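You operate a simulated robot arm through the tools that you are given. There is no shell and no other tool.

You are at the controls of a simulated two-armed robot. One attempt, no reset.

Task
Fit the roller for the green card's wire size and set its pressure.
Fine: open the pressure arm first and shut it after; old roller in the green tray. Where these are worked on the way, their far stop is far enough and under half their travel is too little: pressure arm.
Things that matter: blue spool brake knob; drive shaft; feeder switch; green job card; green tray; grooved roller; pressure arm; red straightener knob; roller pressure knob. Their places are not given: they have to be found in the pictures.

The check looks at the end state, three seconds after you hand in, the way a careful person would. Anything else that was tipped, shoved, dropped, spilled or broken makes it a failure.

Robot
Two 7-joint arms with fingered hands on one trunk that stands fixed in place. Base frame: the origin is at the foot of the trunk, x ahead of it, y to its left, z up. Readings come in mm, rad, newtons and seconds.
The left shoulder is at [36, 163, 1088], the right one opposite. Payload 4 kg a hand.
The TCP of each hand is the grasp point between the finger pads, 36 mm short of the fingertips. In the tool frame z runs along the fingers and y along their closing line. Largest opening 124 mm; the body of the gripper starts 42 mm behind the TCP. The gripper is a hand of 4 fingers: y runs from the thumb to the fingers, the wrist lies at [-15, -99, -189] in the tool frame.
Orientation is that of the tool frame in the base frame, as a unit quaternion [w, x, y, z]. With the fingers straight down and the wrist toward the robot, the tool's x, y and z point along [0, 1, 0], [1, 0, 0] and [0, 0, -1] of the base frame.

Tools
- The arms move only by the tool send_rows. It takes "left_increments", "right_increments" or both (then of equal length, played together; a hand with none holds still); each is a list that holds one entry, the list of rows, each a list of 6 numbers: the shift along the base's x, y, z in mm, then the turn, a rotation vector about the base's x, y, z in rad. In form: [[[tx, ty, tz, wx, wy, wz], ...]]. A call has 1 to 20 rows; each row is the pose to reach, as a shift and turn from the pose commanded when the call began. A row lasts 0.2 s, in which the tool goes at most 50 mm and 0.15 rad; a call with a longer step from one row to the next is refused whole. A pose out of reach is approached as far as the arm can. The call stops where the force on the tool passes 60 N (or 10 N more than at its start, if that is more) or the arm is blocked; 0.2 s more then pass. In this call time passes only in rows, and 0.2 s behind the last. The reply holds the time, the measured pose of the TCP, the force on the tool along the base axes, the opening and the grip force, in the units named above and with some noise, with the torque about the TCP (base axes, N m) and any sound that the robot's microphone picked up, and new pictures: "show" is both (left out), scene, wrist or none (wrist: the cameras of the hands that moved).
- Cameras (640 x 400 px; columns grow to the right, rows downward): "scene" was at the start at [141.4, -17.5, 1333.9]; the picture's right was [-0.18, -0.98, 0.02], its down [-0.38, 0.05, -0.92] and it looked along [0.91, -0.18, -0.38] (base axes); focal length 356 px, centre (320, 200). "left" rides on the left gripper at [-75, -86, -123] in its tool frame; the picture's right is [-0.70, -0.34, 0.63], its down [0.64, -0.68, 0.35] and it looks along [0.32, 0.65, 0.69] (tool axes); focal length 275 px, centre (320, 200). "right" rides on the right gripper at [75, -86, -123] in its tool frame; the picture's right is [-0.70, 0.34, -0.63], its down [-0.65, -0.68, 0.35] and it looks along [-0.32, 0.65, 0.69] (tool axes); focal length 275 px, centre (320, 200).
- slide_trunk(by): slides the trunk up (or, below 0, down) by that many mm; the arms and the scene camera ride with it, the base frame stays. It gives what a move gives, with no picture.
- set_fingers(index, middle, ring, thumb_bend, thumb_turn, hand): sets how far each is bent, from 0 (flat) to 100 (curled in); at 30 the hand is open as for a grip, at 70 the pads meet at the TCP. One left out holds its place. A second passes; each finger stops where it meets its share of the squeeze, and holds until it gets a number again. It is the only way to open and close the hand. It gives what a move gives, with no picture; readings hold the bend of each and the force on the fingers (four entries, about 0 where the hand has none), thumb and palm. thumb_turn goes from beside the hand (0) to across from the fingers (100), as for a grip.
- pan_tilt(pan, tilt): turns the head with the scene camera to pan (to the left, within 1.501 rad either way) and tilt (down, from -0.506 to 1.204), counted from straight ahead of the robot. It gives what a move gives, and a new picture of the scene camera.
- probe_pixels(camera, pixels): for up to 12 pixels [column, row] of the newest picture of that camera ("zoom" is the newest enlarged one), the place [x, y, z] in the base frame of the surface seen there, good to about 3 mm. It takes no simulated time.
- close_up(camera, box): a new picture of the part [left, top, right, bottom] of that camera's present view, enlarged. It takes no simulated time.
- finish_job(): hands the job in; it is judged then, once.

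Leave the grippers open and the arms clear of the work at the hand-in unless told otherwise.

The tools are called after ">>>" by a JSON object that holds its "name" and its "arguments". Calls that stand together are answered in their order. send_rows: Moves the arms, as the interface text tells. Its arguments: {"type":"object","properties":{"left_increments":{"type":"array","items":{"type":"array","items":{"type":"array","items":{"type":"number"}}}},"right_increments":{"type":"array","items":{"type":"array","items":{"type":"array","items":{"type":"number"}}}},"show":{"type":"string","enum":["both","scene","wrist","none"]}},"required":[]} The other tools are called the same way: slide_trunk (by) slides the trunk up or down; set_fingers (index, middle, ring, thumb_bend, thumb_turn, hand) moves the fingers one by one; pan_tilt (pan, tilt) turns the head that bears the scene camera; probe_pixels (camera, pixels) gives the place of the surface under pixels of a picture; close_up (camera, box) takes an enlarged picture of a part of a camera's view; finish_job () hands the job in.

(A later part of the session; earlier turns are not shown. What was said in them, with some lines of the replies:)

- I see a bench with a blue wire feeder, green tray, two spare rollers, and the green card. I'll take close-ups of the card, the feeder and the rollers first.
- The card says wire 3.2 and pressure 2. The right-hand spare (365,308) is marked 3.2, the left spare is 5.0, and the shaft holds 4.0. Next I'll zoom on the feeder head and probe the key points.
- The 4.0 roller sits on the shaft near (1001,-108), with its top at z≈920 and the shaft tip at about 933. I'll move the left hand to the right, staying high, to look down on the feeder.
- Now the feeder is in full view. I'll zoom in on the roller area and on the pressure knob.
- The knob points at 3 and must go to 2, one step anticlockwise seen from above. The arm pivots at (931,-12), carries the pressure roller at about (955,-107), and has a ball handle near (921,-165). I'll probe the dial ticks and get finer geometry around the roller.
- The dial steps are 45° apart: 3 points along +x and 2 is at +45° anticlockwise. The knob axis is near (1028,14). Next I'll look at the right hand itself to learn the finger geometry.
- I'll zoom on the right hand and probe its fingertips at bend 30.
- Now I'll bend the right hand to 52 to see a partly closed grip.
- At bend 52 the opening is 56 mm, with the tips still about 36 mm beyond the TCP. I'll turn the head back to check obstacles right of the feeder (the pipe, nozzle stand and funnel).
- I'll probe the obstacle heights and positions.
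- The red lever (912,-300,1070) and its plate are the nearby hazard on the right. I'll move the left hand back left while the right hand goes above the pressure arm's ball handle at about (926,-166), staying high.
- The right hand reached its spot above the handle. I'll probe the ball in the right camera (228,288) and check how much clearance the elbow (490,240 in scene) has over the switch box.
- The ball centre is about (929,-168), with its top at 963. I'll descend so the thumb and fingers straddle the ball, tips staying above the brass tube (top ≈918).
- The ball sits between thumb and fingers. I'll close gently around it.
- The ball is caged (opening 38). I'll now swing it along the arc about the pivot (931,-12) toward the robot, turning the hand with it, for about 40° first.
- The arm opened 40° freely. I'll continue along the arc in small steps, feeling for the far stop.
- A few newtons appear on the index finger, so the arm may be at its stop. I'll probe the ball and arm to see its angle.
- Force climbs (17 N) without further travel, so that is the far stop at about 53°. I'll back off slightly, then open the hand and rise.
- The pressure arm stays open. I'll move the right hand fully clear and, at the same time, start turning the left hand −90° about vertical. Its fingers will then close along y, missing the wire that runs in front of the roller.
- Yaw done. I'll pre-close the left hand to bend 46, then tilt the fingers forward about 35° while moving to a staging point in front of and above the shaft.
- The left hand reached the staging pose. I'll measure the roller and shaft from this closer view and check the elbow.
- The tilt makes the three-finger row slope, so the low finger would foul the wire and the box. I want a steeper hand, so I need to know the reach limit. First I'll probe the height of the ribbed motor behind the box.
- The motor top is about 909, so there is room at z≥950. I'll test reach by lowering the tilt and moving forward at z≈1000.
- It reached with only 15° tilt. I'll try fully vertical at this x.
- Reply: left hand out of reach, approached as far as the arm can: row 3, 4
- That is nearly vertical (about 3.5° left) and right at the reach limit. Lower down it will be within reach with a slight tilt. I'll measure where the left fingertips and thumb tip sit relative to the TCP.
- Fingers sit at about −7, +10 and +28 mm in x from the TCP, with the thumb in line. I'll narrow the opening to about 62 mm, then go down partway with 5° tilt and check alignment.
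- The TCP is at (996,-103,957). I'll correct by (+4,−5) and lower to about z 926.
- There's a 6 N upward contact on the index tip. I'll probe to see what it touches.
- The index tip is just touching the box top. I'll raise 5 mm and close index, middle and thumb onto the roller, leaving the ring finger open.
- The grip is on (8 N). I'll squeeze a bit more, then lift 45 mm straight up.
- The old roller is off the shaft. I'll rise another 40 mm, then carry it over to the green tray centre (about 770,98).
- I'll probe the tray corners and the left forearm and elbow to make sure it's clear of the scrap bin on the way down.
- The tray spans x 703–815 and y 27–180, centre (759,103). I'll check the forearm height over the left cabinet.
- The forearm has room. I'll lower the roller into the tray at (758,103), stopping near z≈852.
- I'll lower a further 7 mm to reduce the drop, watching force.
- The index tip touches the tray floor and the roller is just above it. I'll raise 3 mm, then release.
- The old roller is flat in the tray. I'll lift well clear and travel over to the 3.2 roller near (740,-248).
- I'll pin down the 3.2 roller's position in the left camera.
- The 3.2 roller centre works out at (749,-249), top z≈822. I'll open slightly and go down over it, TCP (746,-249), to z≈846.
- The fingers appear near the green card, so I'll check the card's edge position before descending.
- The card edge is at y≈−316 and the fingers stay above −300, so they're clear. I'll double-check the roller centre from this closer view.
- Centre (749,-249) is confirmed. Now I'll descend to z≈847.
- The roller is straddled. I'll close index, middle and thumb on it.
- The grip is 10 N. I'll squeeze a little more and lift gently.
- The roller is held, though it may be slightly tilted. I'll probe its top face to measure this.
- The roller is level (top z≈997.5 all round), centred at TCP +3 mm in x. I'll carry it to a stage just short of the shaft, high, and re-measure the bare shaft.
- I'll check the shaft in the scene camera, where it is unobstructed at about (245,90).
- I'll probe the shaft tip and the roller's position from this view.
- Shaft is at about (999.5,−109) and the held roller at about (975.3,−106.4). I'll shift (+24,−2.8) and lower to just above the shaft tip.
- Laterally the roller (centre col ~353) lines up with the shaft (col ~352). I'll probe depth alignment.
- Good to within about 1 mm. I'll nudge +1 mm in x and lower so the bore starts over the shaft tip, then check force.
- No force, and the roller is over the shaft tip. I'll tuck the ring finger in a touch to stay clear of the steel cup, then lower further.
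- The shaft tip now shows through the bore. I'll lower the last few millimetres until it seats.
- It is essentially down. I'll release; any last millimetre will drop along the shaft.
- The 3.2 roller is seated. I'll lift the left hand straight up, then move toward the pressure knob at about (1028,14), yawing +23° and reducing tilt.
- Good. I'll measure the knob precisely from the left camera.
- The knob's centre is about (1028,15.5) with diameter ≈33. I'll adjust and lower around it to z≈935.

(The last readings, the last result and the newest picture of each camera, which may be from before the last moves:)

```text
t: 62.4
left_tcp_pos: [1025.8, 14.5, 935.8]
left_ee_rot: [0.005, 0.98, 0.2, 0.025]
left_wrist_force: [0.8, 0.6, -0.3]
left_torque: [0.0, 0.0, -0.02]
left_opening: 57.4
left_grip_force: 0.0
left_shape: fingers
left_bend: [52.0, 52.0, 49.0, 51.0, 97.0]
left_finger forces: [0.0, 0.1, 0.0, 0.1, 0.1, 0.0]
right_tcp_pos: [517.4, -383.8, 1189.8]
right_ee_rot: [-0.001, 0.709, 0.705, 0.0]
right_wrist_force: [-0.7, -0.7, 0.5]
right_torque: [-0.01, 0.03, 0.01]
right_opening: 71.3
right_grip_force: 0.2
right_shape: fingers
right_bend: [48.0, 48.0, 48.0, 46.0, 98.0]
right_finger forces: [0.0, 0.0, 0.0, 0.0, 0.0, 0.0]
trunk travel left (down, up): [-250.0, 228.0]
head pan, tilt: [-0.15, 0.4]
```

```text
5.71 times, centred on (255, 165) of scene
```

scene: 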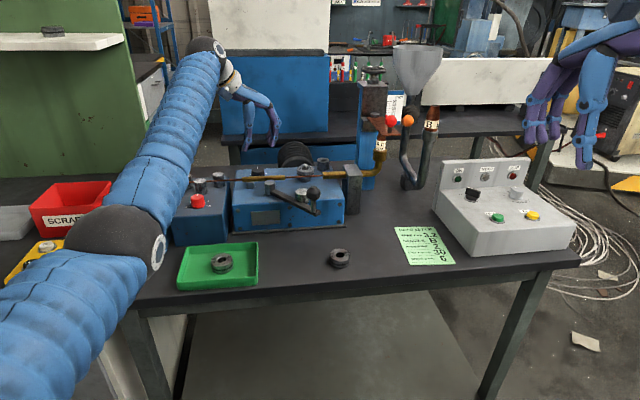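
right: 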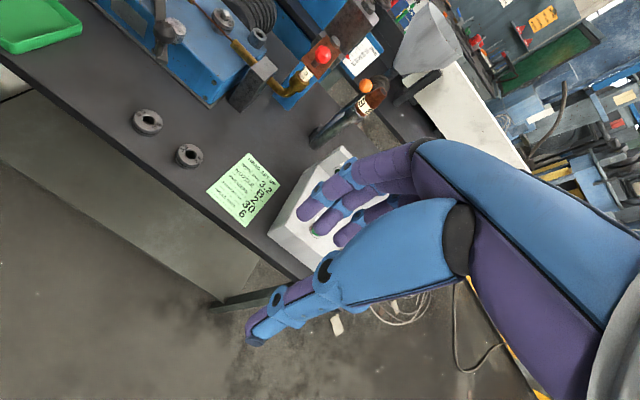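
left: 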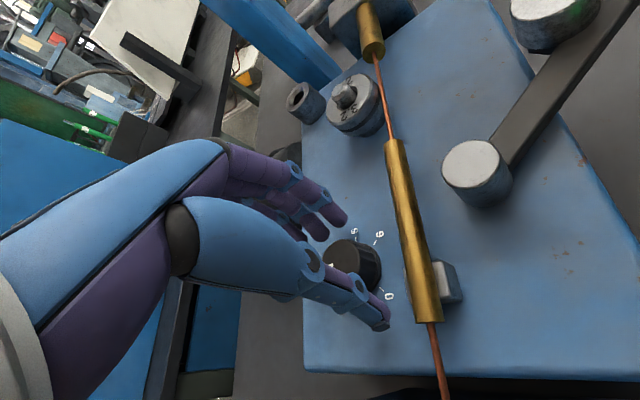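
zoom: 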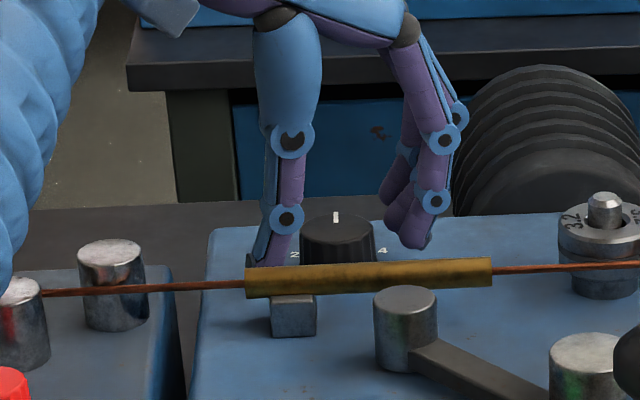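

Knob is between thumb and fingers. I'll close on it.

>>> {"name": "set_fingers", "arguments": {"hand": "left", "index": 60, "middle": 60, "thumb_bend": 59}}

>>> {"name": "set_fingers", "arguments": {"hand": "left", "index": 67, "middle": 67, "thumb_bend": 66}}

>>> {"name": "close_up", "arguments": {"camera": "left", "box": [290, 190, 450, 350]}}

>>> {"name": "close_up", "arguments": {"camera": "scene", "box": [220, 130, 290, 200]}}

```text
t: 63.4
left_tcp_pos: [1025.1, 15.5, 936.8]
left_ee_rot: [0.005, 0.98, 0.2, 0.024]
left_wrist_force: [-0.2, 0.3, 0.6]
left_torque: [-0.03, 0.0, -0.03]
left_opening: 33.6
left_grip_force: 0.5
left_shape: fingers
left_bend: [60.0, 60.0, 49.0, 59.0, 97.0]
left_finger forces: [0.0, 0.4, 0.1, 0.0, 0.4, 0.1]
right_tcp_pos: [517.7, -385.2, 1187.8]
right_ee_rot: [-0.001, 0.709, 0.705, -0.001]
right_wrist_force: [0.9, -0.2, -0.4]
right_torque: [-0.03, 0.01, -0.04]
right_opening: 71.2
right_grip_force: 0.1
right_shape: fingers
right_bend: [48.0, 48.0, 48.0, 46.0, 98.0]
right_finger forces: [0.0, 0.0, 0.1, 0.0, 0.0, 0.0]
trunk travel left (down, up): [-250.0, 228.0]
head pan, tilt: [-0.15, 0.4]
```

```text
t: 64.4
left_tcp_pos: [1024.9, 13.8, 936.0]
left_ee_rot: [0.005, 0.98, 0.199, 0.025]
left_wrist_force: [3.4, -3.2, 1.2]
left_torque: [-0.16, -0.14, -0.04]
left_opening: 28.4
left_grip_force: 9.5
left_shape: fingers
left_bend: [63.0, 62.0, 49.0, 63.0, 97.0]
left_finger forces: [4.3, 7.3, 0.0, 0.1, 7.1, 0.1]
right_tcp_pos: [517.3, -384.9, 1189.3]
right_ee_rot: [-0.001, 0.71, 0.704, 0.0]
right_wrist_force: [-0.3, -0.8, 0.2]
right_torque: [0.01, 0.0, 0.01]
right_opening: 71.3
right_grip_force: 0.0
right_shape: fingers
right_bend: [48.0, 48.0, 48.0, 46.0, 98.0]
right_finger forces: [0.1, 0.0, 0.1, 0.0, 0.0, 0.0]
trunk travel left (down, up): [-250.0, 228.0]
head pan, tilt: [-0.15, 0.4]
```

```text
2.50 times, centred on (370, 270) of left
```

zoom: 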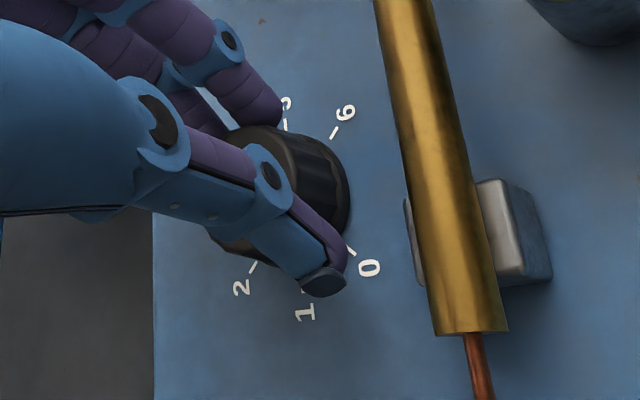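

```text
5.71 times, centred on (255, 165) of scene
```

zoom: 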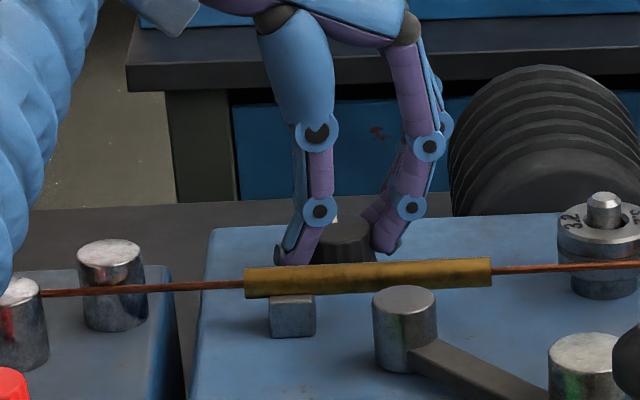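

Firm hold. I'll rotate +45° anticlockwise about the knob's axis in six small steps.

>>> {"name": "send_rows", "arguments": {"left_increments": [[[0.1, -0.3, 0, 0, 0, 0.131], [0.2, -0.6, 0, 0, 0, 0.262], [0.4, -0.9, 0, 0, 0, 0.393], [0.6, -1.2, 0, 0, 0, 0.524], [0.8, -1.5, 0, 0, 0, 0.654], [1.1, -1.7, 0, 0, 0, 0.785]]], "show": "both"}}

>>> {"name": "close_up", "arguments": {"camera": "left", "box": [290, 190, 450, 350]}}

>>> {"name": "close_up", "arguments": {"camera": "scene", "box": [220, 130, 290, 200]}}

```text
t: 65.8
left_tcp_pos: [1024.8, 12.5, 937.1]
left_ee_rot: [-0.005, 0.828, 0.56, 0.024]
left_wrist_force: [5.5, -2.5, 3.8]
left_torque: [-0.11, -0.26, 0.01]
left_opening: 28.3
left_grip_force: 10.2
left_shape: fingers
left_bend: [62.0, 62.0, 49.0, 63.0, 97.0]
left_finger forces: [5.5, 8.0, 0.0, 0.0, 7.1, 0.0]
right_tcp_pos: [517.9, -385.1, 1188.8]
right_ee_rot: [0.0, 0.71, 0.704, -0.001]
right_wrist_force: [-0.2, -1.2, -0.8]
right_torque: [-0.02, 0.03, -0.01]
right_opening: 71.3
right_grip_force: 0.0
right_shape: fingers
right_bend: [48.0, 48.0, 48.0, 46.0, 98.0]
right_finger forces: [0.0, 0.1, 0.0, 0.1, 0.0, 0.0]
trunk travel left (down, up): [-250.0, 228.0]
head pan, tilt: [-0.15, 0.4]
```

scene: 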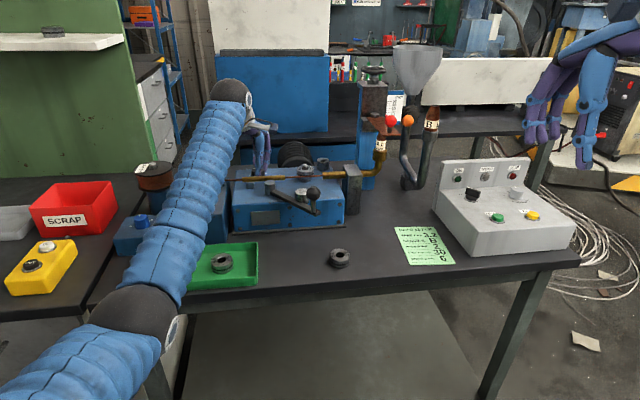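
left: 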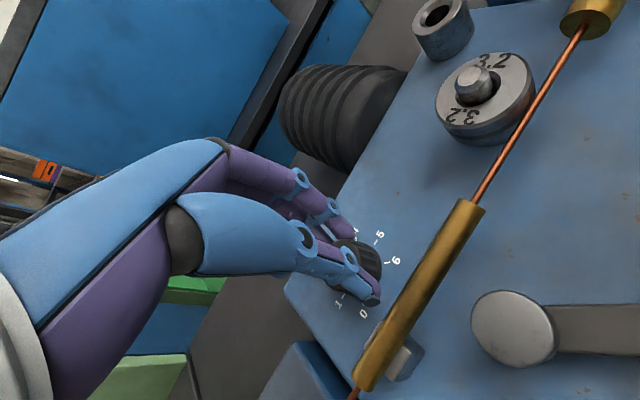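

```text
2.50 times, centred on (370, 270) of left
```

zoom: 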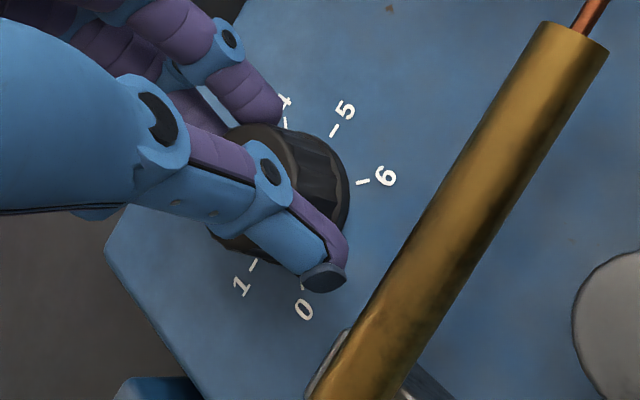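

```text
5.71 times, centred on (255, 165) of scene
```

zoom: 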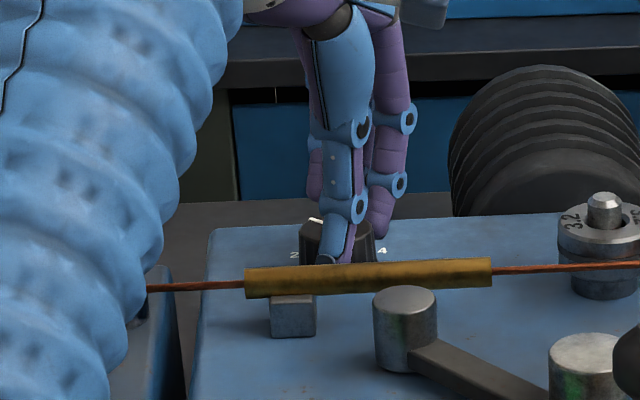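

The mark has turned to the left-back. I'll release and lift to read the dial.

>>> {"name": "set_fingers", "arguments": {"hand": "left", "index": 50, "middle": 50, "thumb_bend": 50}}

>>> {"name": "send_rows", "arguments": {"left_increments": [[[0, 0, 10, 0, 0, 0], [0, 0, 25, 0, 0, 0], [0, 0, 45, 0, 0, 0], [0, 0, 65, 0, 0, 0], [0, 0, 80, 0, 0, 0]]], "show": "both"}}

>>> {"name": "close_up", "arguments": {"camera": "left", "box": [355, 190, 475, 330]}}

>>> {"name": "close_up", "arguments": {"camera": "scene", "box": [220, 130, 290, 200]}}

```text
t: 66.8
left_tcp_pos: [1025.7, 12.3, 935.3]
left_ee_rot: [-0.005, 0.828, 0.559, 0.025]
left_wrist_force: [0.0, 0.5, -0.5]
left_torque: [0.01, 0.03, -0.02]
left_opening: 62.1
left_grip_force: 0.1
left_shape: fingers
left_bend: [50.0, 50.0, 49.0, 50.0, 97.0]
left_finger forces: [0.1, 0.0, 0.0, 0.1, 0.0, 0.0]
right_tcp_pos: [517.9, -385.0, 1189.2]
right_ee_rot: [0.0, 0.71, 0.704, -0.001]
right_wrist_force: [0.0, 0.5, -0.7]
right_torque: [-0.02, -0.01, -0.01]
right_opening: 71.3
right_grip_force: 0.0
right_shape: fingers
right_bend: [48.0, 48.0, 48.0, 46.0, 98.0]
right_finger forces: [0.1, 0.0, 0.0, 0.0, 0.0, 0.1]
trunk travel left (down, up): [-250.0, 228.0]
head pan, tilt: [-0.15, 0.4]
```

```text
t: 68.0
left_tcp_pos: [1025.6, 14.2, 1017.0]
left_ee_rot: [-0.005, 0.829, 0.559, 0.025]
left_wrist_force: [0.2, 0.3, -0.1]
left_torque: [0.03, -0.02, -0.01]
left_opening: 62.0
left_grip_force: 0.1
left_shape: fingers
left_bend: [50.0, 50.0, 49.0, 50.0, 97.0]
left_finger forces: [0.1, 0.1, 0.0, 0.0, 0.1, 0.0]
right_tcp_pos: [517.4, -385.6, 1189.2]
right_ee_rot: [0.0, 0.709, 0.705, 0.0]
right_wrist_force: [-0.6, 0.9, -0.3]
right_torque: [0.01, 0.0, 0.01]
right_opening: 71.2
right_grip_force: 0.0
right_shape: fingers
right_bend: [48.0, 48.0, 48.0, 46.0, 98.0]
right_finger forces: [0.0, 0.1, 0.0, 0.0, 0.0, 0.0]
trunk travel left (down, up): [-250.0, 228.0]
head pan, tilt: [-0.15, 0.4]
```

scene: 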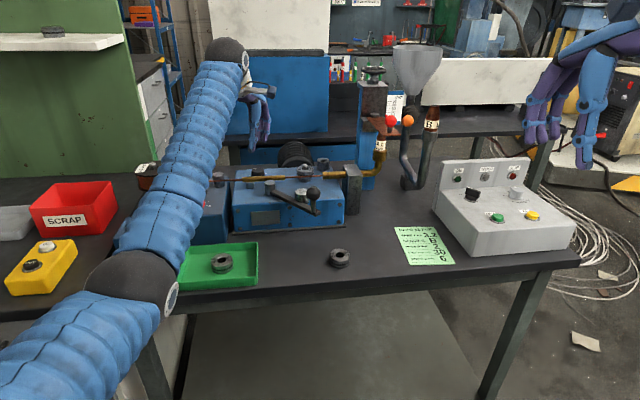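
left: 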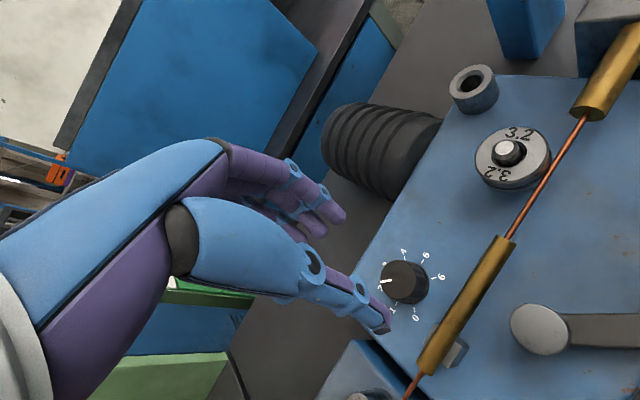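

```text
2.86 times, centred on (415, 260) of left
```

zoom: 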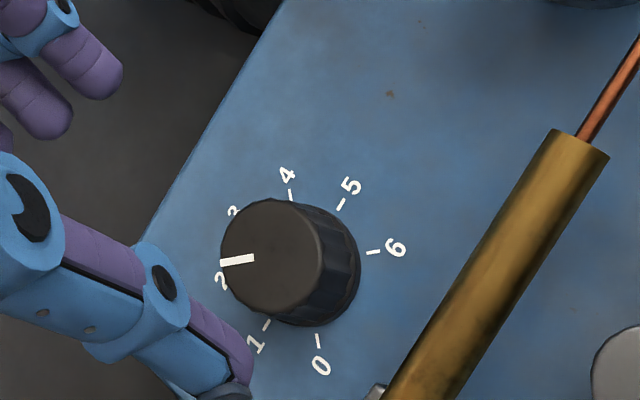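

```text
5.71 times, centred on (255, 165) of scene
```

zoom: 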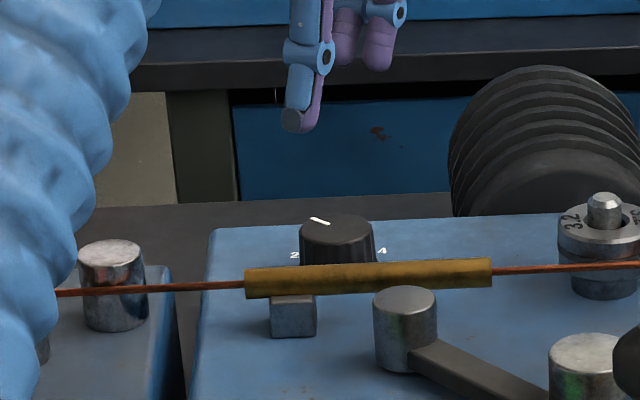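

The mark reads at about 2. I'll zoom closer to measure the angle precisely.

>>> {"name": "close_up", "arguments": {"camera": "left", "box": [375, 245, 445, 325]}}

>>> {"name": "probe_pixels", "arguments": {"camera": "zoom", "pixels": [[100, 205], [150, 196], [200, 190], [250, 180], [300, 200], [200, 250], [200, 140], [250, 120], [270, 260], [150, 150], [150, 240], [240, 210]]}}

```text
5.00 times, centred on (410, 285) of left
```

zoom: 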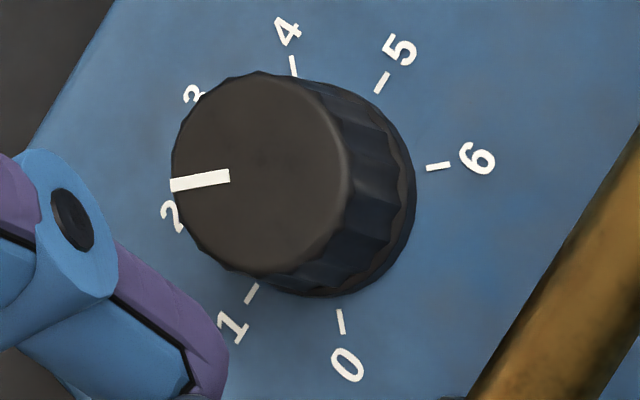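

```text
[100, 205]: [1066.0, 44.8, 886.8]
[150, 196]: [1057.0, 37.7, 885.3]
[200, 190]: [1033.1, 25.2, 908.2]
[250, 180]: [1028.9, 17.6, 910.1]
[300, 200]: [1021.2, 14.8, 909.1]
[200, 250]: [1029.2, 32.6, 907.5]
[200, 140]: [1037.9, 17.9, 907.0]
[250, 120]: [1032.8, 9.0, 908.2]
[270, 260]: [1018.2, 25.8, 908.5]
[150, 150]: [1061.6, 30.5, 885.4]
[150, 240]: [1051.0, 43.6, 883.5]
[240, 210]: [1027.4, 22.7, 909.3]
```

The mark is within about 2–3° of the 2 tick, which is on setting. I'll retreat the left hand up and to the left, and start the right hand toward the open pressure arm's ball.

>>> {"name": "send_rows", "arguments": {"left_increments": [[[0, 0, 35, 0, 0, 0], [-15, 10, 70, 0, 0, 0.05], [-35, 30, 105, 0, 0, 0.1], [-60, 50, 135, 0, 0, 0.15], [-85, 80, 160, 0, 0, 0.2], [-110, 110, 180, 0, 0, 0.25], [-135, 140, 190, 0, 0, 0.3], [-155, 170, 195, 0, 0, 0.35], [-170, 200, 200, 0, 0, 0.384]]], "show": "both"}}

>>> {"name": "close_up", "arguments": {"camera": "scene", "box": [220, 130, 360, 230]}}

>>> {"name": "probe_pixels", "arguments": {"camera": "scene", "pixels": [[313, 190], [313, 188], [300, 196], [311, 210], [289, 200], [269, 186], [306, 173], [306, 166]]}}

```text
t: 70.0
left_tcp_pos: [855.2, 211.9, 1217.7]
left_ee_rot: [-0.009, 0.708, 0.706, 0.022]
left_wrist_force: [0.4, 0.4, -0.1]
left_torque: [0.0, 0.0, 0.03]
left_opening: 61.8
left_grip_force: 0.0
left_shape: fingers
left_bend: [50.0, 50.0, 49.0, 50.0, 97.0]
left_finger forces: [0.0, 0.0, 0.1, 0.1, 0.1, 0.1]
right_tcp_pos: [515.5, -385.9, 1189.4]
right_ee_rot: [0.0, 0.71, 0.704, 0.0]
right_wrist_force: [0.8, -0.5, -0.1]
right_torque: [0.0, -0.01, -0.01]
right_opening: 71.2
right_grip_force: 0.1
right_shape: fingers
right_bend: [48.0, 48.0, 48.0, 46.0, 98.0]
right_finger forces: [0.1, 0.0, 0.1, 0.1, 0.0, 0.0]
trunk travel left (down, up): [-250.0, 228.0]
head pan, tilt: [-0.15, 0.4]
```

scene: 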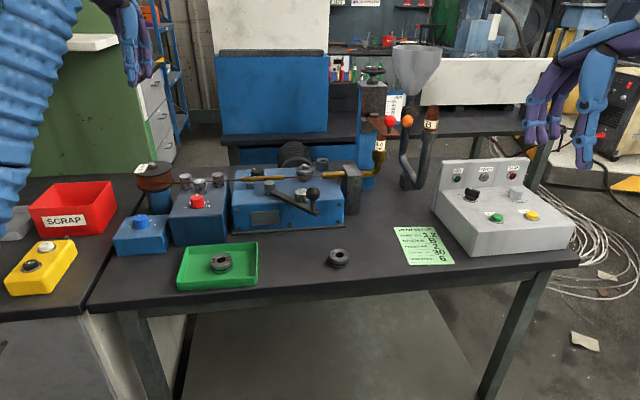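
left: 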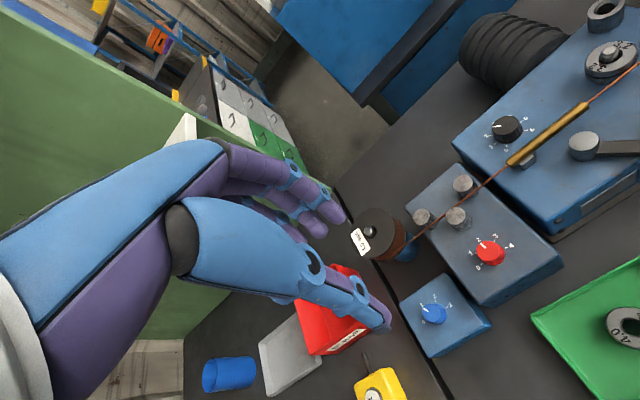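

```text
4.00 times, centred on (290, 180) of scene
```

zoom: 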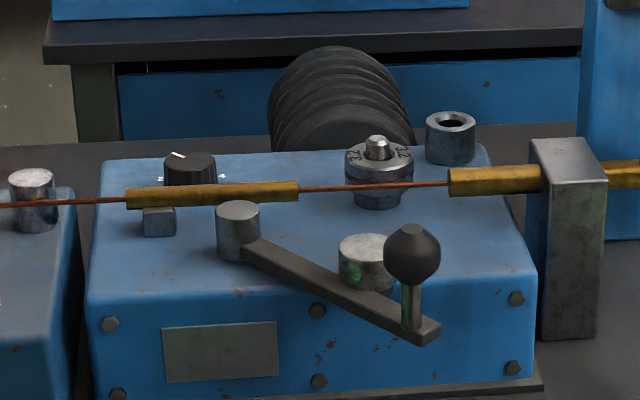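

```text
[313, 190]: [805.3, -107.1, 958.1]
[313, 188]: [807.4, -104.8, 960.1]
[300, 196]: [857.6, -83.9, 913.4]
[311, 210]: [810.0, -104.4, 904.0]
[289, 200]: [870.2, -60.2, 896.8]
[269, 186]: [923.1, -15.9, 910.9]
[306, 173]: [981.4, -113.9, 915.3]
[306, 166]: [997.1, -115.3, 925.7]
```

The arm still rests open, with its ball near (813,−106). I'll bring the right hand above it, yawed −52° to match the arm.

>>> {"name": "send_rows", "arguments": {"right_increments": [[[30, 28, -5, 0, 0, -0.09], [60, 56, -10, 0, 0, -0.18], [90, 85, -20, 0, 0, -0.27], [120, 113, -30, 0, 0, -0.36], [150, 142, -45, 0, 0, -0.45], [180, 170, -60, 0, 0, -0.54], [210, 198, -70, 0, 0, -0.63], [240, 226, -80, 0, 0, -0.72], [270, 254, -90, 0, 0, -0.81], [296, 280, -100, 0, 0, -0.91]]], "show": "both"}}

>>> {"name": "close_up", "arguments": {"camera": "right", "box": [180, 170, 380, 345]}}

```text
t: 72.2
left_tcp_pos: [856.2, 214.1, 1216.8]
left_ee_rot: [-0.008, 0.706, 0.707, 0.021]
left_wrist_force: [0.7, 0.1, 0.8]
left_torque: [0.02, 0.04, 0.0]
left_opening: 61.9
left_grip_force: 0.0
left_shape: fingers
left_bend: [50.0, 50.0, 49.0, 50.0, 97.0]
left_finger forces: [0.0, 0.0, 0.0, 0.0, 0.0, 0.1]
right_tcp_pos: [814.9, -103.0, 1089.0]
right_ee_rot: [0.0, 0.947, 0.32, -0.001]
right_wrist_force: [-1.0, -0.2, -0.5]
right_torque: [0.01, 0.04, -0.01]
right_opening: 71.2
right_grip_force: 0.0
right_shape: fingers
right_bend: [48.0, 48.0, 48.0, 46.0, 98.0]
right_finger forces: [0.0, 0.1, 0.1, 0.0, 0.0, 0.1]
trunk travel left (down, up): [-250.0, 228.0]
head pan, tilt: [-0.15, 0.4]
```

scene: 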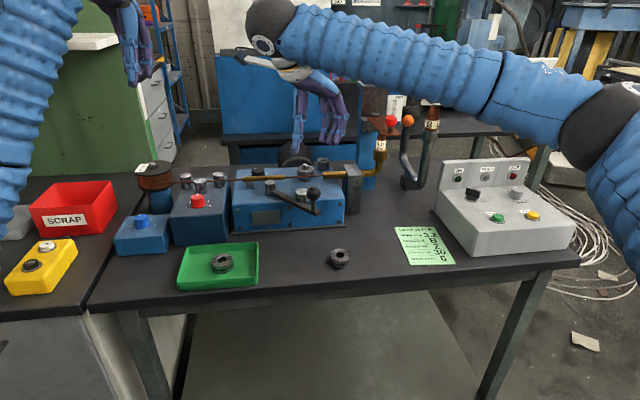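
right: 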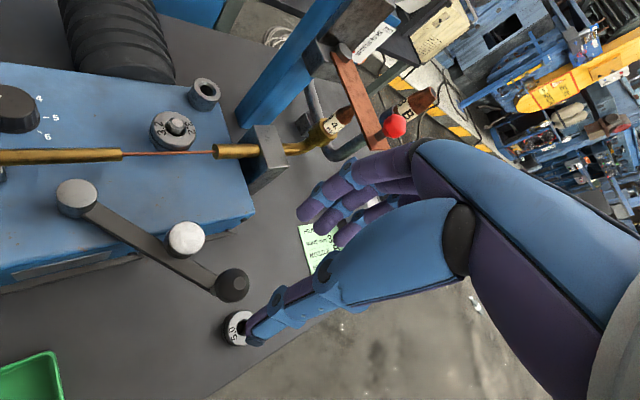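

```text
2.29 times, centred on (280, 258) of right
```

zoom: 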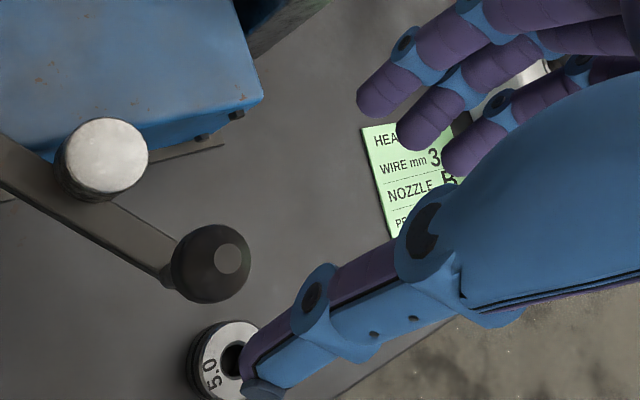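

I'll probe the ball from the right camera.

>>> {"name": "probe_pixels", "arguments": {"camera": "right", "pixels": [[240, 283], [230, 287], [224, 280], [232, 275], [238, 292], [226, 292], [185, 238], [78, 195], [200, 265]]}}

```text
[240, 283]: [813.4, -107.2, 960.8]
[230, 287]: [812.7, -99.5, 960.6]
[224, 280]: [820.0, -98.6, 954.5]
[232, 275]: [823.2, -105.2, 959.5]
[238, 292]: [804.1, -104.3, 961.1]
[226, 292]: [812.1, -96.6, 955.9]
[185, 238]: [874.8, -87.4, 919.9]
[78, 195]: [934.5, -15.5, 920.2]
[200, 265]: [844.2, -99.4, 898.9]
```

The ball centre is about (813.5,−105.5). I'll descend to z≈968 around it and then close the cage.

>>> {"name": "send_rows", "arguments": {"right_increments": [[[-1, -2.5, -30, 0, 0, 0], [-1, -2.5, -60, 0, 0, 0], [-1, -2.5, -90, 0, 0, 0], [-1, -2.5, -110, 0, 0, 0], [-1, -2.5, -121, 0, 0, 0]]], "show": "wrist"}}

>>> {"name": "set_fingers", "arguments": {"hand": "right", "index": 59, "middle": 59, "ring": 59, "thumb_bend": 58}}

>>> {"name": "close_up", "arguments": {"camera": "right", "box": [180, 150, 400, 345]}}

```text
t: 73.4
left_tcp_pos: [857.2, 213.1, 1216.6]
left_ee_rot: [-0.009, 0.707, 0.707, 0.023]
left_wrist_force: [0.9, 0.9, 0.3]
left_torque: [0.02, 0.0, -0.01]
left_opening: 62.1
left_grip_force: 0.1
left_shape: fingers
left_bend: [50.0, 50.0, 49.0, 50.0, 97.0]
left_finger forces: [0.1, 0.0, 0.0, 0.1, 0.0, 0.0]
right_tcp_pos: [812.5, -107.0, 968.3]
right_ee_rot: [-0.001, 0.947, 0.321, 0.0]
right_wrist_force: [0.1, 0.7, -0.5]
right_torque: [-0.02, 0.01, -0.01]
right_opening: 71.4
right_grip_force: 0.1
right_shape: fingers
right_bend: [48.0, 48.0, 48.0, 46.0, 98.0]
right_finger forces: [0.0, 0.0, 0.0, 0.0, 0.0, 0.0]
trunk travel left (down, up): [-250.0, 228.0]
head pan, tilt: [-0.15, 0.4]
```

right: 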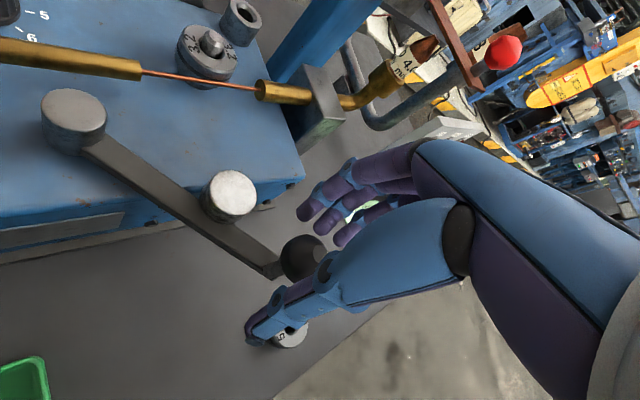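

```text
t: 74.4
left_tcp_pos: [856.2, 213.0, 1217.0]
left_ee_rot: [-0.009, 0.706, 0.708, 0.022]
left_wrist_force: [0.6, 0.2, -0.1]
left_torque: [-0.03, -0.02, -0.02]
left_opening: 62.0
left_grip_force: 0.0
left_shape: fingers
left_bend: [50.0, 50.0, 49.0, 50.0, 97.0]
left_finger forces: [0.0, 0.0, 0.0, 0.0, 0.0, 0.0]
right_tcp_pos: [812.7, -106.5, 967.9]
right_ee_rot: [-0.001, 0.947, 0.321, 0.0]
right_wrist_force: [-0.4, 0.3, -1.2]
right_torque: [0.03, 0.01, 0.03]
right_opening: 37.4
right_grip_force: 0.0
right_shape: fingers
right_bend: [59.0, 59.0, 59.0, 57.0, 98.0]
right_finger forces: [0.0, 0.1, 0.0, 0.0, 0.1, 0.0]
trunk travel left (down, up): [-250.0, 228.0]
head pan, tilt: [-0.15, 0.4]
```

```text
2.05 times, centred on (290, 248) of right
```

zoom: 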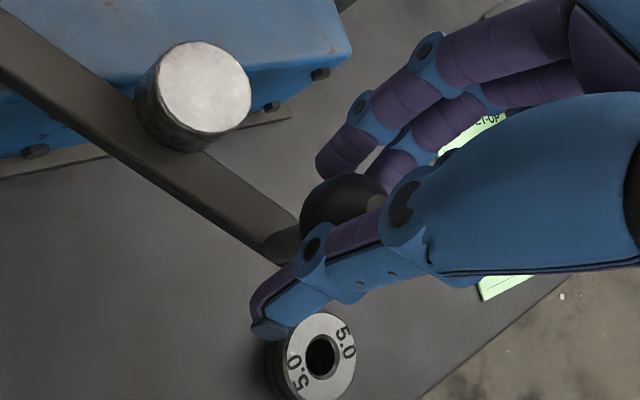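

The ball is caged. I'll swing it back along the arc toward the closed position, first about 38°.

>>> {"name": "send_rows", "arguments": {"right_increments": [[[10.7, -12.8, 0, 0, 0, 0.11], [23.0, -24.5, 0, 0, 0, 0.22], [36.4, -34.8, 0, 0, 0, 0.33], [50.9, -43.4, 0, 0, 0, 0.44], [66.3, -50.6, 0, 0, 0, 0.55], [82.7, -55.9, 0, 0, 0, 0.66]]], "show": "wrist"}}

```text
t: 75.8
left_tcp_pos: [856.7, 213.5, 1217.1]
left_ee_rot: [-0.01, 0.707, 0.707, 0.023]
left_wrist_force: [0.1, -0.3, 0.9]
left_torque: [0.01, 0.0, 0.04]
left_opening: 61.9
left_grip_force: 0.2
left_shape: fingers
left_bend: [50.0, 50.0, 49.0, 50.0, 97.0]
left_finger forces: [0.0, 0.0, 0.0, 0.0, 0.0, 0.0]
right_tcp_pos: [896.1, -162.1, 967.5]
right_ee_rot: [0.0, 0.791, 0.612, 0.0]
right_wrist_force: [-0.6, -0.4, 0.0]
right_torque: [0.01, 0.03, 0.01]
right_opening: 37.7
right_grip_force: 0.3
right_shape: fingers
right_bend: [59.0, 59.0, 59.0, 57.0, 97.0]
right_finger forces: [0.0, 0.0, 0.0, 0.0, 0.4, 0.0]
trunk travel left (down, up): [-250.0, 228.0]
head pan, tilt: [-0.15, 0.4]
```

right: 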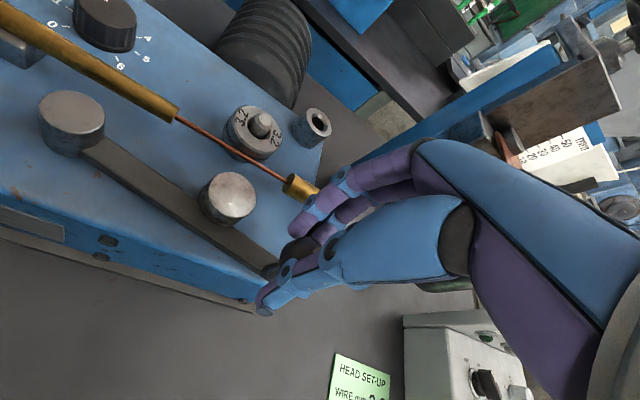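

The arm follows. I'll continue to the closed stop, watching force.

>>> {"name": "send_rows", "arguments": {"right_increments": [[[8.3, -2, 0, 0, 0, 0.055], [16.6, -3.6, 0, 0, 0, 0.11], [25, -4.7, 0, 0, 0, 0.165], [33.7, -5.3, 0, 0, 0, 0.22]]], "show": "wrist"}}

>>> {"name": "close_up", "arguments": {"camera": "right", "box": [180, 90, 380, 290]}}

```text
t: 76.8
left_tcp_pos: [856.0, 214.6, 1217.4]
left_ee_rot: [-0.01, 0.706, 0.707, 0.022]
left_wrist_force: [-0.2, 0.9, 0.2]
left_torque: [-0.01, -0.01, 0.01]
left_opening: 61.8
left_grip_force: 0.1
left_shape: fingers
left_bend: [50.0, 50.0, 49.0, 50.0, 97.0]
left_finger forces: [0.0, 0.1, 0.0, 0.0, 0.0, 0.1]
right_tcp_pos: [930.1, -166.4, 967.6]
right_ee_rot: [-0.001, 0.719, 0.695, -0.001]
right_wrist_force: [-0.8, -0.3, 0.7]
right_torque: [-0.01, 0.05, -0.03]
right_opening: 38.3
right_grip_force: 0.5
right_shape: fingers
right_bend: [59.0, 59.0, 59.0, 57.0, 97.0]
right_finger forces: [0.0, 0.0, 0.1, 0.0, 1.1, 0.1]
trunk travel left (down, up): [-250.0, 228.0]
head pan, tilt: [-0.15, 0.4]
```

right: 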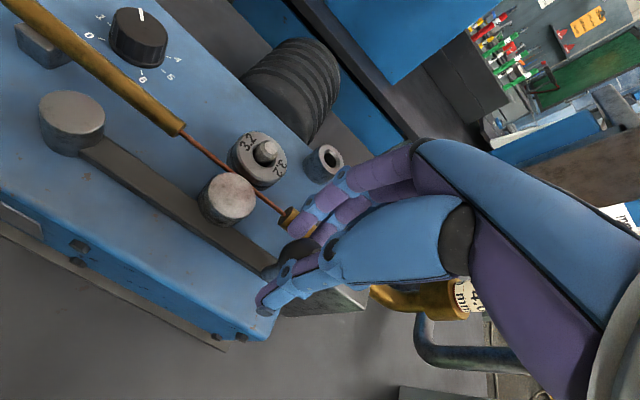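

```text
2.00 times, centred on (280, 190) of right
```

zoom: 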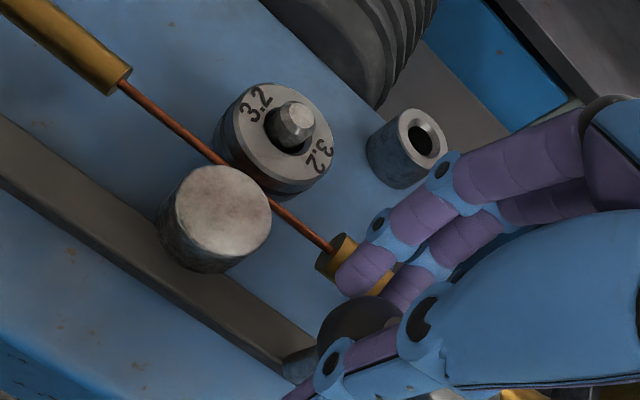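

The pressure roller is nearly against the wire. I'll press on in 2 mm steps to feel the stop.

>>> {"name": "send_rows", "arguments": {"right_increments": [[[2, 0, 0, 0, 0, 0], [4, 0, 0, 0, 0, 0.0]]], "show": "none"}}

>>> {"name": "close_up", "arguments": {"camera": "right", "box": [180, 90, 380, 290]}}

```text
t: 77.4
left_tcp_pos: [856.5, 213.2, 1217.8]
left_ee_rot: [-0.01, 0.706, 0.707, 0.023]
left_wrist_force: [-0.7, -0.1, 0.1]
left_torque: [0.01, -0.02, 0.01]
left_opening: 62.1
left_grip_force: 0.1
left_shape: fingers
left_bend: [50.0, 50.0, 49.0, 50.0, 97.0]
left_finger forces: [0.0, 0.0, 0.1, 0.0, 0.0, 0.0]
right_tcp_pos: [932.2, -166.6, 968.4]
right_ee_rot: [-0.001, 0.72, 0.694, -0.001]
right_wrist_force: [-3.5, 0.7, 0.5]
right_torque: [0.0, 0.11, 0.04]
right_opening: 41.1
right_grip_force: 1.4
right_shape: fingers
right_bend: [59.0, 59.0, 59.0, 56.0, 97.0]
right_finger forces: [0.0, 0.1, 0.0, 0.0, 3.8, 0.1]
trunk travel left (down, up): [-250.0, 228.0]
head pan, tilt: [-0.15, 0.4]
```

```text
2.00 times, centred on (280, 190) of right
```

zoom: 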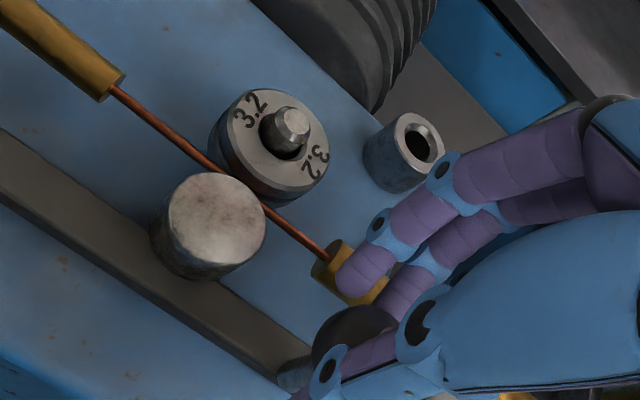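

Force is rising (3.8 N on the thumb), so it's meeting the stop. I'll press a few more millimetres to be sure it's fully shut.

>>> {"name": "send_rows", "arguments": {"right_increments": [[[2, 0, 0, 0, 0, 0], [4, 0, 0, 0, 0, 0], [6, 0, 0, 0, 0, 0]]], "show": "none"}}

>>> {"name": "close_up", "arguments": {"camera": "right", "box": [180, 90, 380, 290]}}

```text
t: 78.2
left_tcp_pos: [853.9, 213.0, 1217.5]
left_ee_rot: [-0.01, 0.707, 0.707, 0.023]
left_wrist_force: [-0.6, 1.0, -0.3]
left_torque: [-0.03, -0.03, 0.03]
left_opening: 62.0
left_grip_force: 0.1
left_shape: fingers
left_bend: [50.0, 50.0, 49.0, 50.0, 97.0]
left_finger forces: [0.0, 0.0, 0.0, 0.0, 0.0, 0.0]
right_tcp_pos: [938.5, -167.5, 968.2]
right_ee_rot: [0.001, 0.72, 0.694, -0.001]
right_wrist_force: [-9.9, 0.7, 2.3]
right_torque: [0.05, 0.16, 0.05]
right_opening: 46.8
right_grip_force: 3.6
right_shape: fingers
right_bend: [59.0, 59.0, 59.0, 54.0, 97.0]
right_finger forces: [0.1, 0.0, 0.1, 0.1, 8.5, 0.1]
trunk travel left (down, up): [-250.0, 228.0]
head pan, tilt: [-0.15, 0.4]
```

```text
2.00 times, centred on (280, 190) of right
```

zoom: 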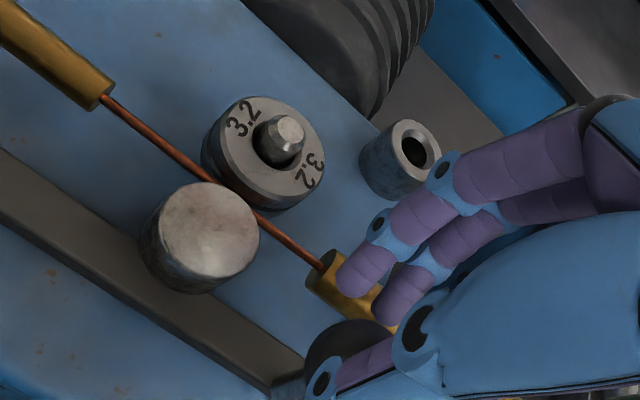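

It's against the stop with about 10 N and the arm didn't move further. I'll back off, open the hand and lift straight up.

>>> {"name": "send_rows", "arguments": {"right_increments": [[[-4, 0, 0, 0, 0, 0], [-8, 0, 0, 0, 0, 0]]], "show": "none"}}

>>> {"name": "set_fingers", "arguments": {"hand": "right", "index": 51, "middle": 51, "ring": 51, "thumb_bend": 48}}

>>> {"name": "send_rows", "arguments": {"right_increments": [[[0, 0, 20, 0, 0, 0], [0, 0, 50, 0, 0, 0], [0, 0, 85, 0, 0, 0], [0, 0, 120, 0, 0, 0], [0, 0, 150, 0, 0, 0]]], "show": "wrist"}}

>>> {"name": "close_up", "arguments": {"camera": "right", "box": [50, 100, 330, 345]}}

```text
t: 78.8
left_tcp_pos: [855.4, 212.6, 1216.8]
left_ee_rot: [-0.009, 0.707, 0.707, 0.023]
left_wrist_force: [0.2, 0.1, 0.7]
left_torque: [0.02, 0.0, 0.01]
left_opening: 62.0
left_grip_force: 0.1
left_shape: fingers
left_bend: [50.0, 50.0, 49.0, 50.0, 97.0]
left_finger forces: [0.0, 0.0, 0.0, 0.0, 0.0, 0.1]
right_tcp_pos: [930.3, -167.5, 967.4]
right_ee_rot: [0.0, 0.72, 0.694, 0.0]
right_wrist_force: [-2.1, 1.0, 1.7]
right_torque: [0.05, 0.05, -0.02]
right_opening: 39.3
right_grip_force: 0.9
right_shape: fingers
right_bend: [59.0, 59.0, 59.0, 57.0, 97.0]
right_finger forces: [0.0, 0.0, 0.1, 0.1, 2.7, 0.0]
trunk travel left (down, up): [-250.0, 228.0]
head pan, tilt: [-0.15, 0.4]
```

```text
t: 79.8
left_tcp_pos: [855.2, 213.5, 1217.1]
left_ee_rot: [-0.009, 0.707, 0.707, 0.023]
left_wrist_force: [0.1, -0.7, 0.5]
left_torque: [0.0, -0.01, 0.0]
left_opening: 62.2
left_grip_force: 0.1
left_shape: fingers
left_bend: [50.0, 50.0, 49.0, 50.0, 97.0]
left_finger forces: [0.0, 0.0, 0.0, 0.0, 0.0, 0.1]
right_tcp_pos: [931.9, -167.6, 967.2]
right_ee_rot: [-0.001, 0.72, 0.694, 0.0]
right_wrist_force: [-0.8, 0.8, 0.6]
right_torque: [-0.01, 0.01, -0.03]
right_opening: 63.4
right_grip_force: 0.1
right_shape: fingers
right_bend: [51.0, 51.0, 51.0, 48.0, 97.0]
right_finger forces: [0.0, 0.0, 0.0, 0.1, 0.1, 0.0]
trunk travel left (down, up): [-250.0, 228.0]
head pan, tilt: [-0.15, 0.4]
```

```text
t: 81.0
left_tcp_pos: [855.8, 214.0, 1217.4]
left_ee_rot: [-0.01, 0.706, 0.708, 0.022]
left_wrist_force: [0.6, -0.2, -0.7]
left_torque: [0.0, -0.01, 0.02]
left_opening: 62.1
left_grip_force: 0.1
left_shape: fingers
left_bend: [50.0, 50.0, 49.0, 50.0, 97.0]
left_finger forces: [0.0, 0.0, 0.0, 0.0, 0.0, 0.1]
right_tcp_pos: [932.5, -167.8, 1118.6]
right_ee_rot: [0.0, 0.72, 0.694, -0.002]
right_wrist_force: [-0.3, 0.0, 0.1]
right_torque: [-0.03, 0.03, -0.03]
right_opening: 63.4
right_grip_force: 0.1
right_shape: fingers
right_bend: [51.0, 51.0, 51.0, 48.0, 97.0]
right_finger forces: [0.0, 0.0, 0.0, 0.0, 0.1, 0.1]
trunk travel left (down, up): [-250.0, 228.0]
head pan, tilt: [-0.15, 0.4]
```

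right: 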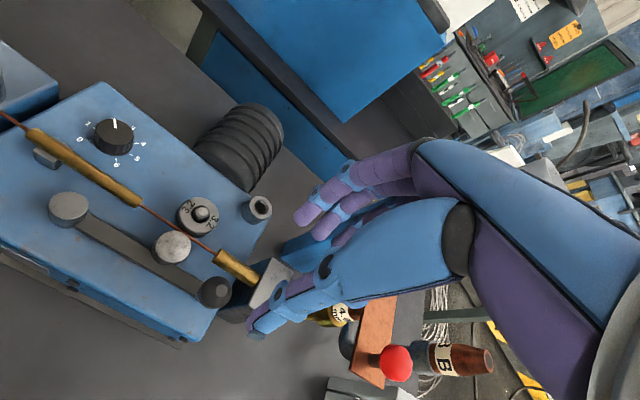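

```text
1.63 times, centred on (190, 222) of right
```

zoom: 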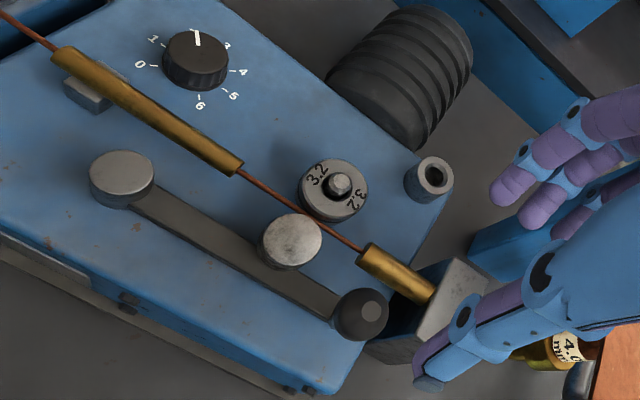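

The arm is shut again. I'll check the knob reading from this angle, then retreat the right hand.

>>> {"name": "close_up", "arguments": {"camera": "right", "box": [75, 95, 165, 175]}}

>>> {"name": "send_rows", "arguments": {"right_increments": [[[-35, -17, 7, 0, 0, 0], [-70, -35, 14, 0, 0, 0], [-105, -52, 21, 0, 0, 0], [-140, -70, 28, 0, 0, 0], [-175, -88, 35, 0, 0, 0], [-210, -105, 42, 0, 0, 0], [-245, -122, 49, 0, 0, 0], [-280, -140, 56, 0, 0, 0], [-315, -158, 63, 0, 0, 0], [-350, -175, 70, 0, 0, 0], [-385, -193, 75, 0, 0, 0], [-410, -205, 78, 0, 0, 0]]], "show": "scene"}}

>>> {"name": "close_up", "arguments": {"camera": "scene", "box": [220, 130, 360, 230]}}

```text
5.00 times, centred on (120, 135) of right
```

zoom: 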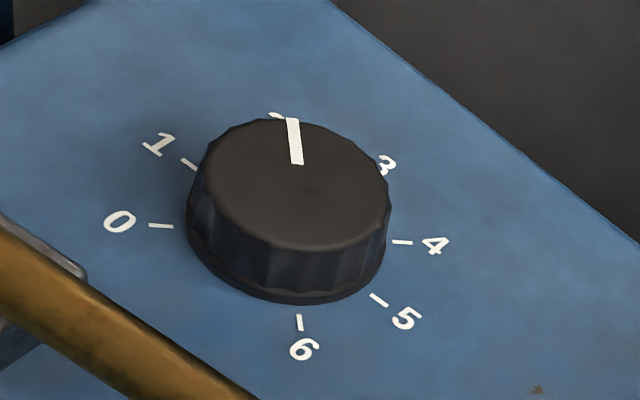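

```text
t: 83.6
left_tcp_pos: [855.6, 213.2, 1218.1]
left_ee_rot: [-0.009, 0.706, 0.707, 0.023]
left_wrist_force: [0.2, -0.1, -0.4]
left_torque: [0.01, 0.0, 0.01]
left_opening: 62.0
left_grip_force: 0.0
left_shape: fingers
left_bend: [50.0, 50.0, 49.0, 50.0, 97.0]
left_finger forces: [0.0, 0.0, 0.0, 0.1, 0.0, 0.1]
right_tcp_pos: [520.3, -373.6, 1196.8]
right_ee_rot: [-0.001, 0.72, 0.694, 0.0]
right_wrist_force: [0.4, 0.3, 0.1]
right_torque: [-0.01, -0.02, -0.02]
right_opening: 63.4
right_grip_force: 0.0
right_shape: fingers
right_bend: [51.0, 51.0, 51.0, 48.0, 97.0]
right_finger forces: [0.0, 0.0, 0.1, 0.0, 0.0, 0.1]
trunk travel left (down, up): [-250.0, 228.0]
head pan, tilt: [-0.15, 0.4]
```

scene: 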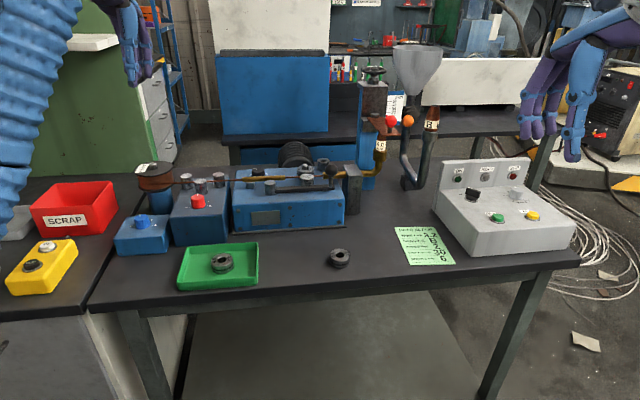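

```text
4.00 times, centred on (290, 180) of scene
```

zoom: 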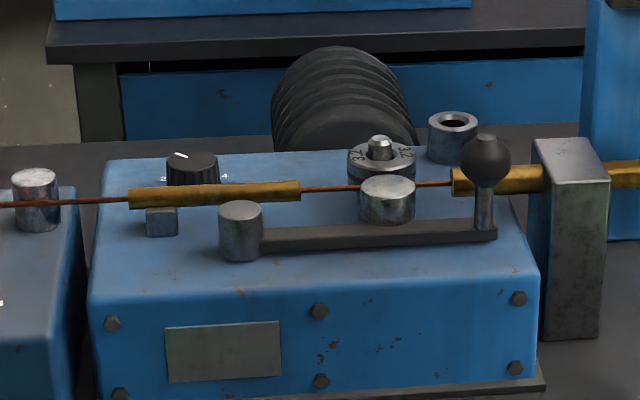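

All looks right: the 3.2 roller is on the shaft, the arm is shut, the mark is on 2, and the 4.0 roller is in the green tray. I'll open both hands and do a last check of roller seating and the tray.

>>> {"name": "set_fingers", "arguments": {"hand": "left", "index": 30, "middle": 30, "ring": 30, "thumb_bend": 30}}

>>> {"name": "set_fingers", "arguments": {"hand": "right", "index": 30, "middle": 30, "ring": 30, "thumb_bend": 30}}

>>> {"name": "close_up", "arguments": {"camera": "scene", "box": [285, 150, 345, 200]}}

>>> {"name": "probe_pixels", "arguments": {"camera": "zoom", "pixels": [[190, 170], [200, 120], [215, 165], [170, 160], [240, 150], [230, 225]]}}

>>> {"name": "close_up", "arguments": {"camera": "scene", "box": [100, 180, 360, 310]}}

```text
t: 84.6
left_tcp_pos: [855.2, 214.3, 1216.8]
left_ee_rot: [-0.009, 0.707, 0.707, 0.023]
left_wrist_force: [0.7, -0.1, -0.1]
left_torque: [-0.02, 0.03, 0.01]
left_opening: 123.1
left_grip_force: 0.0
left_shape: fingers
left_bend: [30.0, 30.0, 30.0, 30.0, 97.0]
left_finger forces: [0.1, 0.0, 0.0, 0.1, 0.0, 0.0]
right_tcp_pos: [519.8, -373.0, 1197.3]
right_ee_rot: [0.0, 0.72, 0.694, -0.001]
right_wrist_force: [-0.6, 0.0, 0.3]
right_torque: [0.0, 0.01, 0.02]
right_opening: 63.6
right_grip_force: 0.1
right_shape: fingers
right_bend: [51.0, 51.0, 51.0, 48.0, 97.0]
right_finger forces: [0.1, 0.0, 0.1, 0.1, 0.0, 0.0]
trunk travel left (down, up): [-250.0, 228.0]
head pan, tilt: [-0.15, 0.4]
```

```text
t: 85.6
left_tcp_pos: [856.9, 212.9, 1217.3]
left_ee_rot: [-0.009, 0.707, 0.707, 0.023]
left_wrist_force: [-1.1, -0.2, 0.3]
left_torque: [0.05, 0.03, 0.01]
left_opening: 123.1
left_grip_force: 0.1
left_shape: fingers
left_bend: [30.0, 30.0, 30.0, 30.0, 97.0]
left_finger forces: [0.0, 0.0, 0.0, 0.0, 0.1, 0.0]
right_tcp_pos: [521.4, -372.7, 1196.1]
right_ee_rot: [0.0, 0.72, 0.694, -0.001]
right_wrist_force: [0.2, -0.2, 0.1]
right_torque: [-0.01, 0.02, -0.03]
right_opening: 123.0
right_grip_force: 0.1
right_shape: fingers
right_bend: [30.0, 30.0, 30.0, 30.0, 97.0]
right_finger forces: [0.0, 0.1, 0.0, 0.0, 0.1, 0.0]
trunk travel left (down, up): [-250.0, 228.0]
head pan, tilt: [-0.15, 0.4]
```

```text
8.00 times, centred on (315, 175) of scene
```

zoom: 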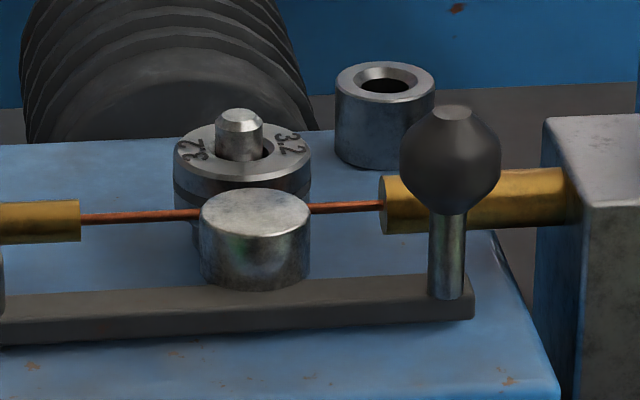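

```text
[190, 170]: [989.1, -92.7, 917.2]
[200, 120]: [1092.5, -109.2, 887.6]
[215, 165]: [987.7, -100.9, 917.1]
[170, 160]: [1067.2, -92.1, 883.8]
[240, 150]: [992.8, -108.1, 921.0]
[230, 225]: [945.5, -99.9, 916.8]
```

```text
2.46 times, centred on (230, 245) of scene
```

zoom: 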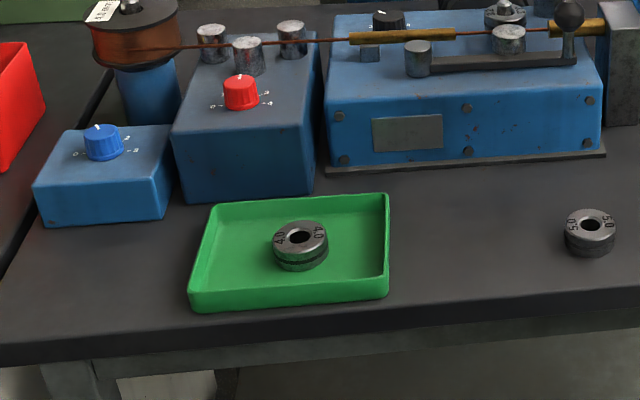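

The roller top is at z≈918, the same seated height as before. The arm is closed, the dial is at 2, the 4.0 roller lies flat in the green tray, and nothing else was disturbed. Both hands are open and clear, so I'm handing in.

>>> {"name": "finish_job", "arguments": {}}

```text
The job is handed in.
```

The job is handed in. The 3.2 mm roller is on the drive shaft and the pressure knob is set to 2, as the green card asks.

- **Pressure arm:** I swung it open to its far stop before the change. Afterwards I closed it until it pressed firmly against its stop.
- **Rollers:** The old 4.0 roller lies flat in the green tray. The 3.2 roller sits at about the same height on the shaft as the old one did. The 5.0 spare was left where it was.
- **Pressure knob:** It was at 3, and I turned it one step anticlockwise. By my measurement the mark is about 2° short of the exact 2 tick.
- **Everything else:** The last pictures showed nothing else tipped, moved or dropped. The red and blue knobs, the feeder switch and the card were not touched.

Both hands are open and clear of the work.
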